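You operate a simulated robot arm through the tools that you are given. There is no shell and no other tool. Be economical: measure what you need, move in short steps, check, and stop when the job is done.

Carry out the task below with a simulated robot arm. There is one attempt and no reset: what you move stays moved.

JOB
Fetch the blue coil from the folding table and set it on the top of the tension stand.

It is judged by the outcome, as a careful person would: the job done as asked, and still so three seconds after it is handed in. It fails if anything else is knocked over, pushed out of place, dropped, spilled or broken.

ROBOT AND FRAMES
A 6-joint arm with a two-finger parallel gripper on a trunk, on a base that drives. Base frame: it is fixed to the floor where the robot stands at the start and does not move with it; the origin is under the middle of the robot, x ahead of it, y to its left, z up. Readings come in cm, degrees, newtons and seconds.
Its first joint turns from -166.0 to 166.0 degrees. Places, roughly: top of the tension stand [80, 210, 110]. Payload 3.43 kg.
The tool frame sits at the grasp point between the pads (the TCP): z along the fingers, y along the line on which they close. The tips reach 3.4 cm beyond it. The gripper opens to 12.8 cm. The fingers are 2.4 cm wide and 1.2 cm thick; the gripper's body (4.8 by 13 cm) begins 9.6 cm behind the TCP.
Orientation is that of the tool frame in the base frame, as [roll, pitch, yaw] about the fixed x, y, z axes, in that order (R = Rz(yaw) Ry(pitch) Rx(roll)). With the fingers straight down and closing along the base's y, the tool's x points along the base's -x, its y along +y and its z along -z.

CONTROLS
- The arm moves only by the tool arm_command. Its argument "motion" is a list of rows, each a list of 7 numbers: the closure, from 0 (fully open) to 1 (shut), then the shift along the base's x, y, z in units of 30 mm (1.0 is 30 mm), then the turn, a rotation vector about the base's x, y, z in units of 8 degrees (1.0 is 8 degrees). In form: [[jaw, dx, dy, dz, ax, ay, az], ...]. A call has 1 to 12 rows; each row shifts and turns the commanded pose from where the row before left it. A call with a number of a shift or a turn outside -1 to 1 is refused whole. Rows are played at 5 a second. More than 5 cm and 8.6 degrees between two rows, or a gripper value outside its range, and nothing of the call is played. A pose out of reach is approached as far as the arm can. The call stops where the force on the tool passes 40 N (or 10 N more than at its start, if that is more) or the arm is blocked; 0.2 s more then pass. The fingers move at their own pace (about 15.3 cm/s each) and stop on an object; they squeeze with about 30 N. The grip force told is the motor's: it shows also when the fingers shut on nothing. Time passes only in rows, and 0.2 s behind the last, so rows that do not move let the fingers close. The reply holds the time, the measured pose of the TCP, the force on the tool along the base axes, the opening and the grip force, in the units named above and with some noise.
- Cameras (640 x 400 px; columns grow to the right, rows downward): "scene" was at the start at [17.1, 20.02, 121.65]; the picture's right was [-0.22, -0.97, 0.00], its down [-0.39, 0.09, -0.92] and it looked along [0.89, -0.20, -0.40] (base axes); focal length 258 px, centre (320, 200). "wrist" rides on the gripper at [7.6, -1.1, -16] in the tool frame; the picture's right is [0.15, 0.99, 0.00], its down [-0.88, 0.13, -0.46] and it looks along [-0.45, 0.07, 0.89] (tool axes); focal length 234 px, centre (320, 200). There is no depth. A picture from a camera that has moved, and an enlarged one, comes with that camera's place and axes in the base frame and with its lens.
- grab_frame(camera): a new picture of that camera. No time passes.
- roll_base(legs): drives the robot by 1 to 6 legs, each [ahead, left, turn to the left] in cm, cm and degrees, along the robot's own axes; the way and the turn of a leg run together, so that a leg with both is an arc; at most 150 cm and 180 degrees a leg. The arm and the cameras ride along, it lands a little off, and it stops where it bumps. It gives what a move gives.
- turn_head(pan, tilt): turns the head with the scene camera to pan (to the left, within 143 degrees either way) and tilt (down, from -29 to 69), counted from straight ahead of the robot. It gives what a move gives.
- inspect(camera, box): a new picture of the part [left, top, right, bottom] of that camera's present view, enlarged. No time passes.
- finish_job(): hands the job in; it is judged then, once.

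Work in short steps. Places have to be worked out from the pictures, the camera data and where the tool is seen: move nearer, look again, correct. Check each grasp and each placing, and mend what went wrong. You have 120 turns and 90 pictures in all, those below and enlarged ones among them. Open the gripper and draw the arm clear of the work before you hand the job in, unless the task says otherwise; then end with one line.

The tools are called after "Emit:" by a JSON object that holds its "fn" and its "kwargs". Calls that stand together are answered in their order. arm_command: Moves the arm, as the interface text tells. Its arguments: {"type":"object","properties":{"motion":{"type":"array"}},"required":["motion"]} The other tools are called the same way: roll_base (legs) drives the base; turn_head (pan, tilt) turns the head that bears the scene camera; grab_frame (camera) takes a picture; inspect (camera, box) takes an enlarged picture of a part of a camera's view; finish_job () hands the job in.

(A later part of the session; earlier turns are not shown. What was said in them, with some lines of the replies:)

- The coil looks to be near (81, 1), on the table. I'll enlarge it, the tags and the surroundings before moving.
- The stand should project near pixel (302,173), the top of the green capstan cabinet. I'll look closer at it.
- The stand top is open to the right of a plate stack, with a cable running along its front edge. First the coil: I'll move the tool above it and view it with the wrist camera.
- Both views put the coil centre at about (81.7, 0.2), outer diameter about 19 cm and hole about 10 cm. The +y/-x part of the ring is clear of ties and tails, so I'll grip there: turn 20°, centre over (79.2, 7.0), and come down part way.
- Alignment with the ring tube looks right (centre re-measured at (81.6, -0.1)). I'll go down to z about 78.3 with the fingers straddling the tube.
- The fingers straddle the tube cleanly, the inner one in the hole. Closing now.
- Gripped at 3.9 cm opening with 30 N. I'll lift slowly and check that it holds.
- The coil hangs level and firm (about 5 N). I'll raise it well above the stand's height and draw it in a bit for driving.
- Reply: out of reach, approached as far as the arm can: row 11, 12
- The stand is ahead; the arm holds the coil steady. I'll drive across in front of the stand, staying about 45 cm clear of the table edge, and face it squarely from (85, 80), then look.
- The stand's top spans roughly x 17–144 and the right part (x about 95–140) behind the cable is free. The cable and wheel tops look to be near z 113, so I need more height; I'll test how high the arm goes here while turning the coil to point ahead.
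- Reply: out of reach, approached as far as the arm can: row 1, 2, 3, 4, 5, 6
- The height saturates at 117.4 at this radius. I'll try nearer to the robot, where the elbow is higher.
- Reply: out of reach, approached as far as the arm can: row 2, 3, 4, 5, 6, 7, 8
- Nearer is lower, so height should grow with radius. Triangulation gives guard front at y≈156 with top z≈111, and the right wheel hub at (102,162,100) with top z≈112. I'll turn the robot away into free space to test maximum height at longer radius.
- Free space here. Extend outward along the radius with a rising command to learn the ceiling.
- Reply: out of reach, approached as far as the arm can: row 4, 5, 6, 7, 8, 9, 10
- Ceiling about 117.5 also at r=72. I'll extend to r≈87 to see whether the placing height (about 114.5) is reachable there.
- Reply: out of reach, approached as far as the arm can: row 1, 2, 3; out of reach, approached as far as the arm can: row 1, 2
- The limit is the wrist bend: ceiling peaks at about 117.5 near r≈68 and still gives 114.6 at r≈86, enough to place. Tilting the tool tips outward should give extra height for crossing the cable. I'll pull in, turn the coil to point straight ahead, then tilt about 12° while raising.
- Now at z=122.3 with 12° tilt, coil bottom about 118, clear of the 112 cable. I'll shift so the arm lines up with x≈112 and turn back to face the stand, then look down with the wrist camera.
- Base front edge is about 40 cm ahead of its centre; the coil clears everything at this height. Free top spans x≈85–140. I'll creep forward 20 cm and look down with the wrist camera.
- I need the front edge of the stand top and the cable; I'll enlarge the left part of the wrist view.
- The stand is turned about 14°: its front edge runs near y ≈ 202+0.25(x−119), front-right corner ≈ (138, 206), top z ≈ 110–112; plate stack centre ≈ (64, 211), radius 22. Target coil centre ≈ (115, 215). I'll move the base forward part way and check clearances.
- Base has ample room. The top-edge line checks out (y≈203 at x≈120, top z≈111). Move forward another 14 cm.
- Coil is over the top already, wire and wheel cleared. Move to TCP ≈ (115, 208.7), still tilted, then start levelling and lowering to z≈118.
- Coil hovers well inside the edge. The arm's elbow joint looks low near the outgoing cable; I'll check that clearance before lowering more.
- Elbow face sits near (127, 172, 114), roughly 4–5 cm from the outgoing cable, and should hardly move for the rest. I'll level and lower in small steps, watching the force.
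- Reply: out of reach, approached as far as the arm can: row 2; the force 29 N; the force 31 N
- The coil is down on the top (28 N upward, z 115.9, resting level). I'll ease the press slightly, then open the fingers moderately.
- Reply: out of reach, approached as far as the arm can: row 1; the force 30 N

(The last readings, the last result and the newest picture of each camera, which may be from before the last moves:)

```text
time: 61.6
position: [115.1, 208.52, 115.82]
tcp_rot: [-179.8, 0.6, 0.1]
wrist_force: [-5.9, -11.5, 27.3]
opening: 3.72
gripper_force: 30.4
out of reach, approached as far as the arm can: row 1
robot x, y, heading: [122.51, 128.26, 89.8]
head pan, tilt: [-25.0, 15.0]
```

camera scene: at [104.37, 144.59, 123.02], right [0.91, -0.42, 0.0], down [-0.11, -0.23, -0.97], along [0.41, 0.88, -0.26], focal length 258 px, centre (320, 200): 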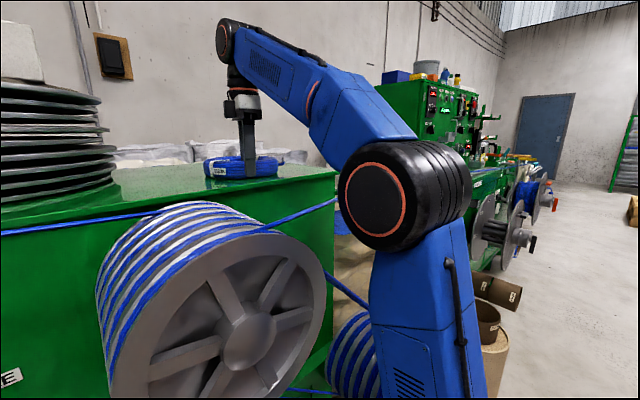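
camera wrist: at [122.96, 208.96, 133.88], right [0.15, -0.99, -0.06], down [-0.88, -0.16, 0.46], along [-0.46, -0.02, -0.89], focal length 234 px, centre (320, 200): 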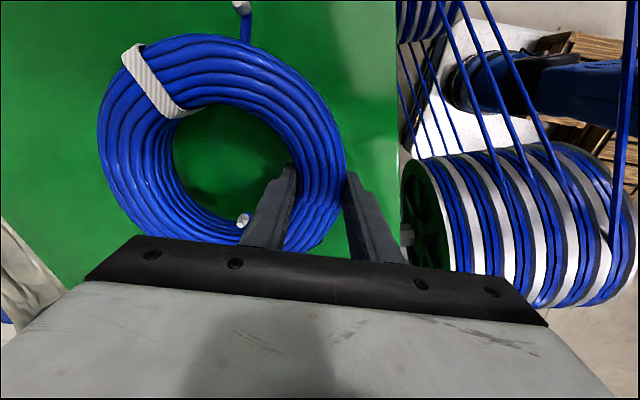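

The arm is at its level-height limit, so I'll simply open; the fingertips are still about 8 mm above the surface.

Emit:
{"fn": "arm_command", "kwargs": {"motion": [[0.65, 0, 0, 0, 0, 0, 0], [0.55, 0, 0, 0, 0, 0, 0], [0.45, 0, 0, 0, 0, 0, 0], [0.45, 0, 0, 0, 0, 0, 0]]}}

Emit:
{"fn": "grab_frame", "kwargs": {"camera": "wrist"}}

Emit:
{"fn": "inspect", "kwargs": {"camera": "scene", "box": [160, 100, 360, 225]}}

```text
time: 62.6
position: [115.13, 208.58, 115.85]
tcp_rot: [-179.9, 0.6, 0.1]
wrist_force: [-0.1, -0.7, -0.4]
opening: 7.04
gripper_force: 0.1
robot x, y, heading: [122.32, 127.93, 89.9]
head pan, tilt: [-25.0, 15.0]
```

```text
51 pictures are left
camera wrist: at [122.99, 209.73, 131.54], right [0.15, -0.99, 0.0], down [-0.88, -0.13, 0.47], along [-0.46, -0.07, -0.89], focal length 234 px, centre (320, 200)
```

wrist: 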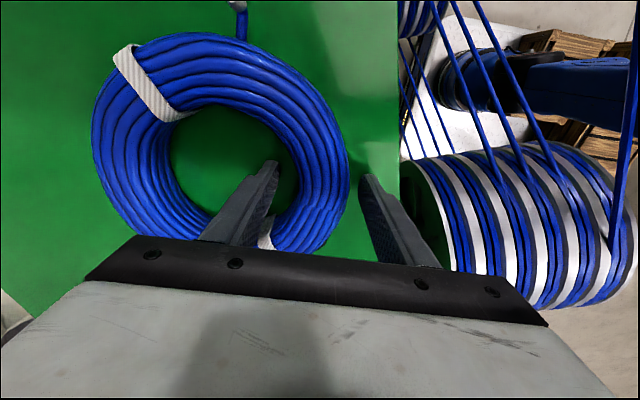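

```text
3.20 times, centred on (260, 162) of scene
camera zoom: at [104.39, 144.73, 123.01], right [0.91, -0.42, 0.0], down [-0.11, -0.23, -0.97], along [0.41, 0.88, -0.26], focal length 826 px, centre (512, 320)
```

zoom: 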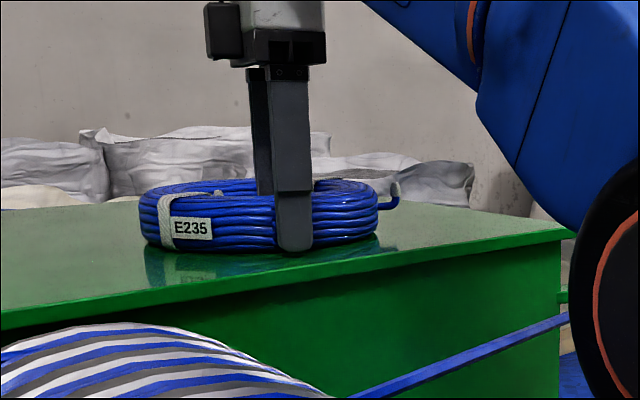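

Released: zero force, coil flat and stable. I'll lift out with a gradual outward tilt (as needed for height).

Emit:
{"fn": "arm_command", "kwargs": {"motion": [[0.45, 0, 0, 0.3, 0.25, 0, 0], [0.45, 0, 0, 0.45, 0.25, 0, 0], [0.45, 0, 0, 0.45, 0.25, 0, 0], [0.45, 0, 0, 0.45, 0.25, 0, 0], [0.45, 0, 0, 0.45, 0.25, 0, 0], [0.45, 0, 0, 0.45, 0.25, 0, 0], [0.45, 0, 0, 0.2, 0, 0, 0]]}}

Emit:
{"fn": "grab_frame", "kwargs": {"camera": "scene"}}

Emit:
{"fn": "grab_frame", "kwargs": {"camera": "wrist"}}

```text
time: 64.2
position: [115.21, 208.58, 123.93]
tcp_rot: [-168.1, 0.6, 0.2]
wrist_force: [0.8, -0.5, -0.4]
opening: 7.04
gripper_force: 0.1
robot x, y, heading: [122.37, 127.69, 89.8]
head pan, tilt: [-25.0, 15.0]
```

```text
49 pictures are left
camera scene: at [104.39, 144.73, 123.01], right [0.91, -0.42, 0.0], down [-0.11, -0.23, -0.97], along [0.41, 0.88, -0.26], focal length 258 px, centre (320, 200)
```

scene: 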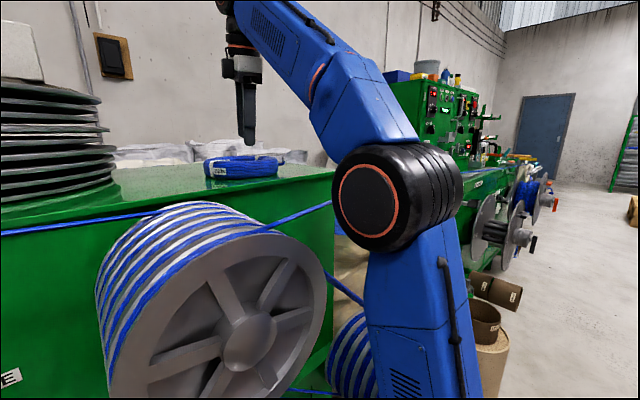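

```text
48 pictures are left
camera wrist: at [123.0, 206.38, 139.65], right [0.15, -0.97, -0.21], down [-0.88, -0.22, 0.43], along [-0.46, 0.12, -0.88], focal length 234 px, centre (320, 200)
```

wrist: 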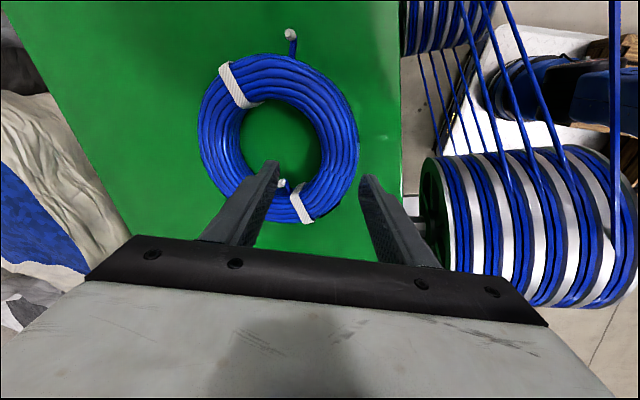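

The coil sits flat on the top, and the gripper is clear above. I'll drive straight back 36 cm to clear the stand.

Emit:
{"fn": "roll_base", "kwargs": {"legs": [[-36, 0, 0]]}}

Emit:
{"fn": "turn_head", "kwargs": {"pan": 0, "tilt": 12}}

Emit:
{"fn": "grab_frame", "kwargs": {"camera": "scene"}}

```text
time: 66.5
position: [115.04, 172.63, 123.81]
tcp_rot: [-168.1, 0.6, 0.3]
wrist_force: [-0.7, -0.3, 0.1]
opening: 7.04
gripper_force: 0.0
robot x, y, heading: [122.31, 92.48, 90.1]
head pan, tilt: [-25.0, 15.0]
```

```text
time: 67.4
position: [115.06, 172.64, 123.88]
tcp_rot: [-168.1, 0.6, 0.3]
wrist_force: [-0.2, 0.5, 0.2]
opening: 7.03
gripper_force: 0.0
robot x, y, heading: [122.45, 92.1, 90.0]
head pan, tilt: [0.0, 12.0]
```

```text
47 pictures are left
camera scene: at [100.44, 109.66, 123.5], right [1.0, 0.0, 0.0], down [0.0, -0.21, -0.98], along [0.0, 0.98, -0.21], focal length 258 px, centre (320, 200)
```

scene: 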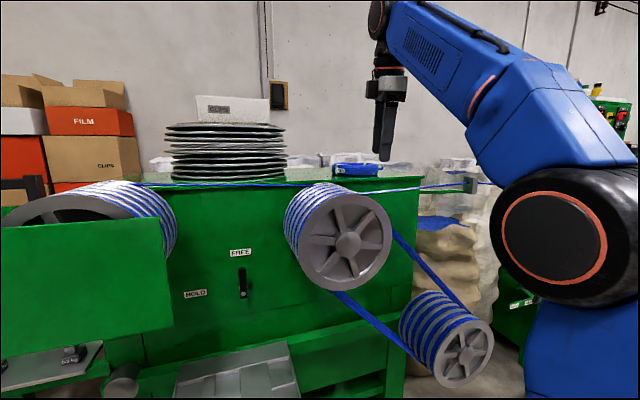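

Coil on the stand, all else undisturbed. I'll draw the arm and open the gripper fully, clear of the wheel.

Emit:
{"fn": "arm_command", "kwargs": {"motion": [[0, 0, -0.9, 0, 0, 0, 0], [0, 0, -0.9, 0, 0, 0, 0], [0, 0, -0.9, 0, 0, 0, 0], [0, 0, -0.9, 0, 0, 0, 0], [0, 0, -0.9, 0, 0, 0, 0], [0, 0, -0.9, 0, 0, 0, 0]]}}

Emit:
{"fn": "inspect", "kwargs": {"camera": "scene", "box": [140, 80, 480, 290]}}

```text
time: 68.8
position: [115.01, 156.41, 123.9]
tcp_rot: [-168.3, 0.5, 0.3]
wrist_force: [-0.8, 1.2, -0.9]
opening: 12.8
gripper_force: 0.0
robot x, y, heading: [122.22, 92.51, 90.2]
head pan, tilt: [0.0, 12.0]
```

```text
1.88 times, centred on (310, 185) of scene
camera zoom: at [100.43, 109.69, 123.5], right [1.0, 0.0, 0.0], down [0.0, -0.21, -0.98], along [0.0, 0.98, -0.21], focal length 486 px, centre (339, 228)
```

zoom: 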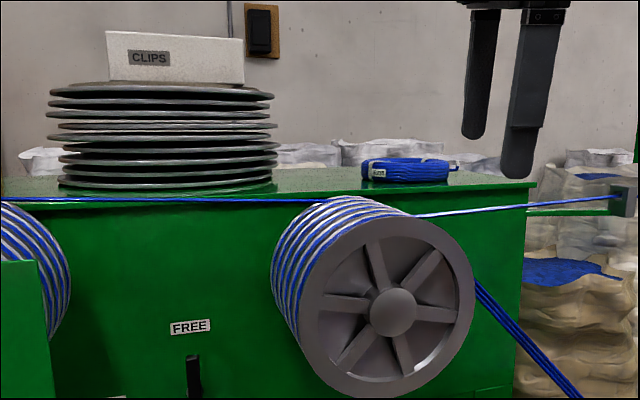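

The coil rests flat on the stand's top and the gripper is open and clear, so I'm handing in.

Emit:
{"fn": "finish_job", "kwargs": {}}

```text
The job is handed in.
```

The blue coil is lying flat on top of the tension stand, in the clear space to the right of the plate stack, and the arm is open and drawn clear; in the last pictures nothing else had moved.
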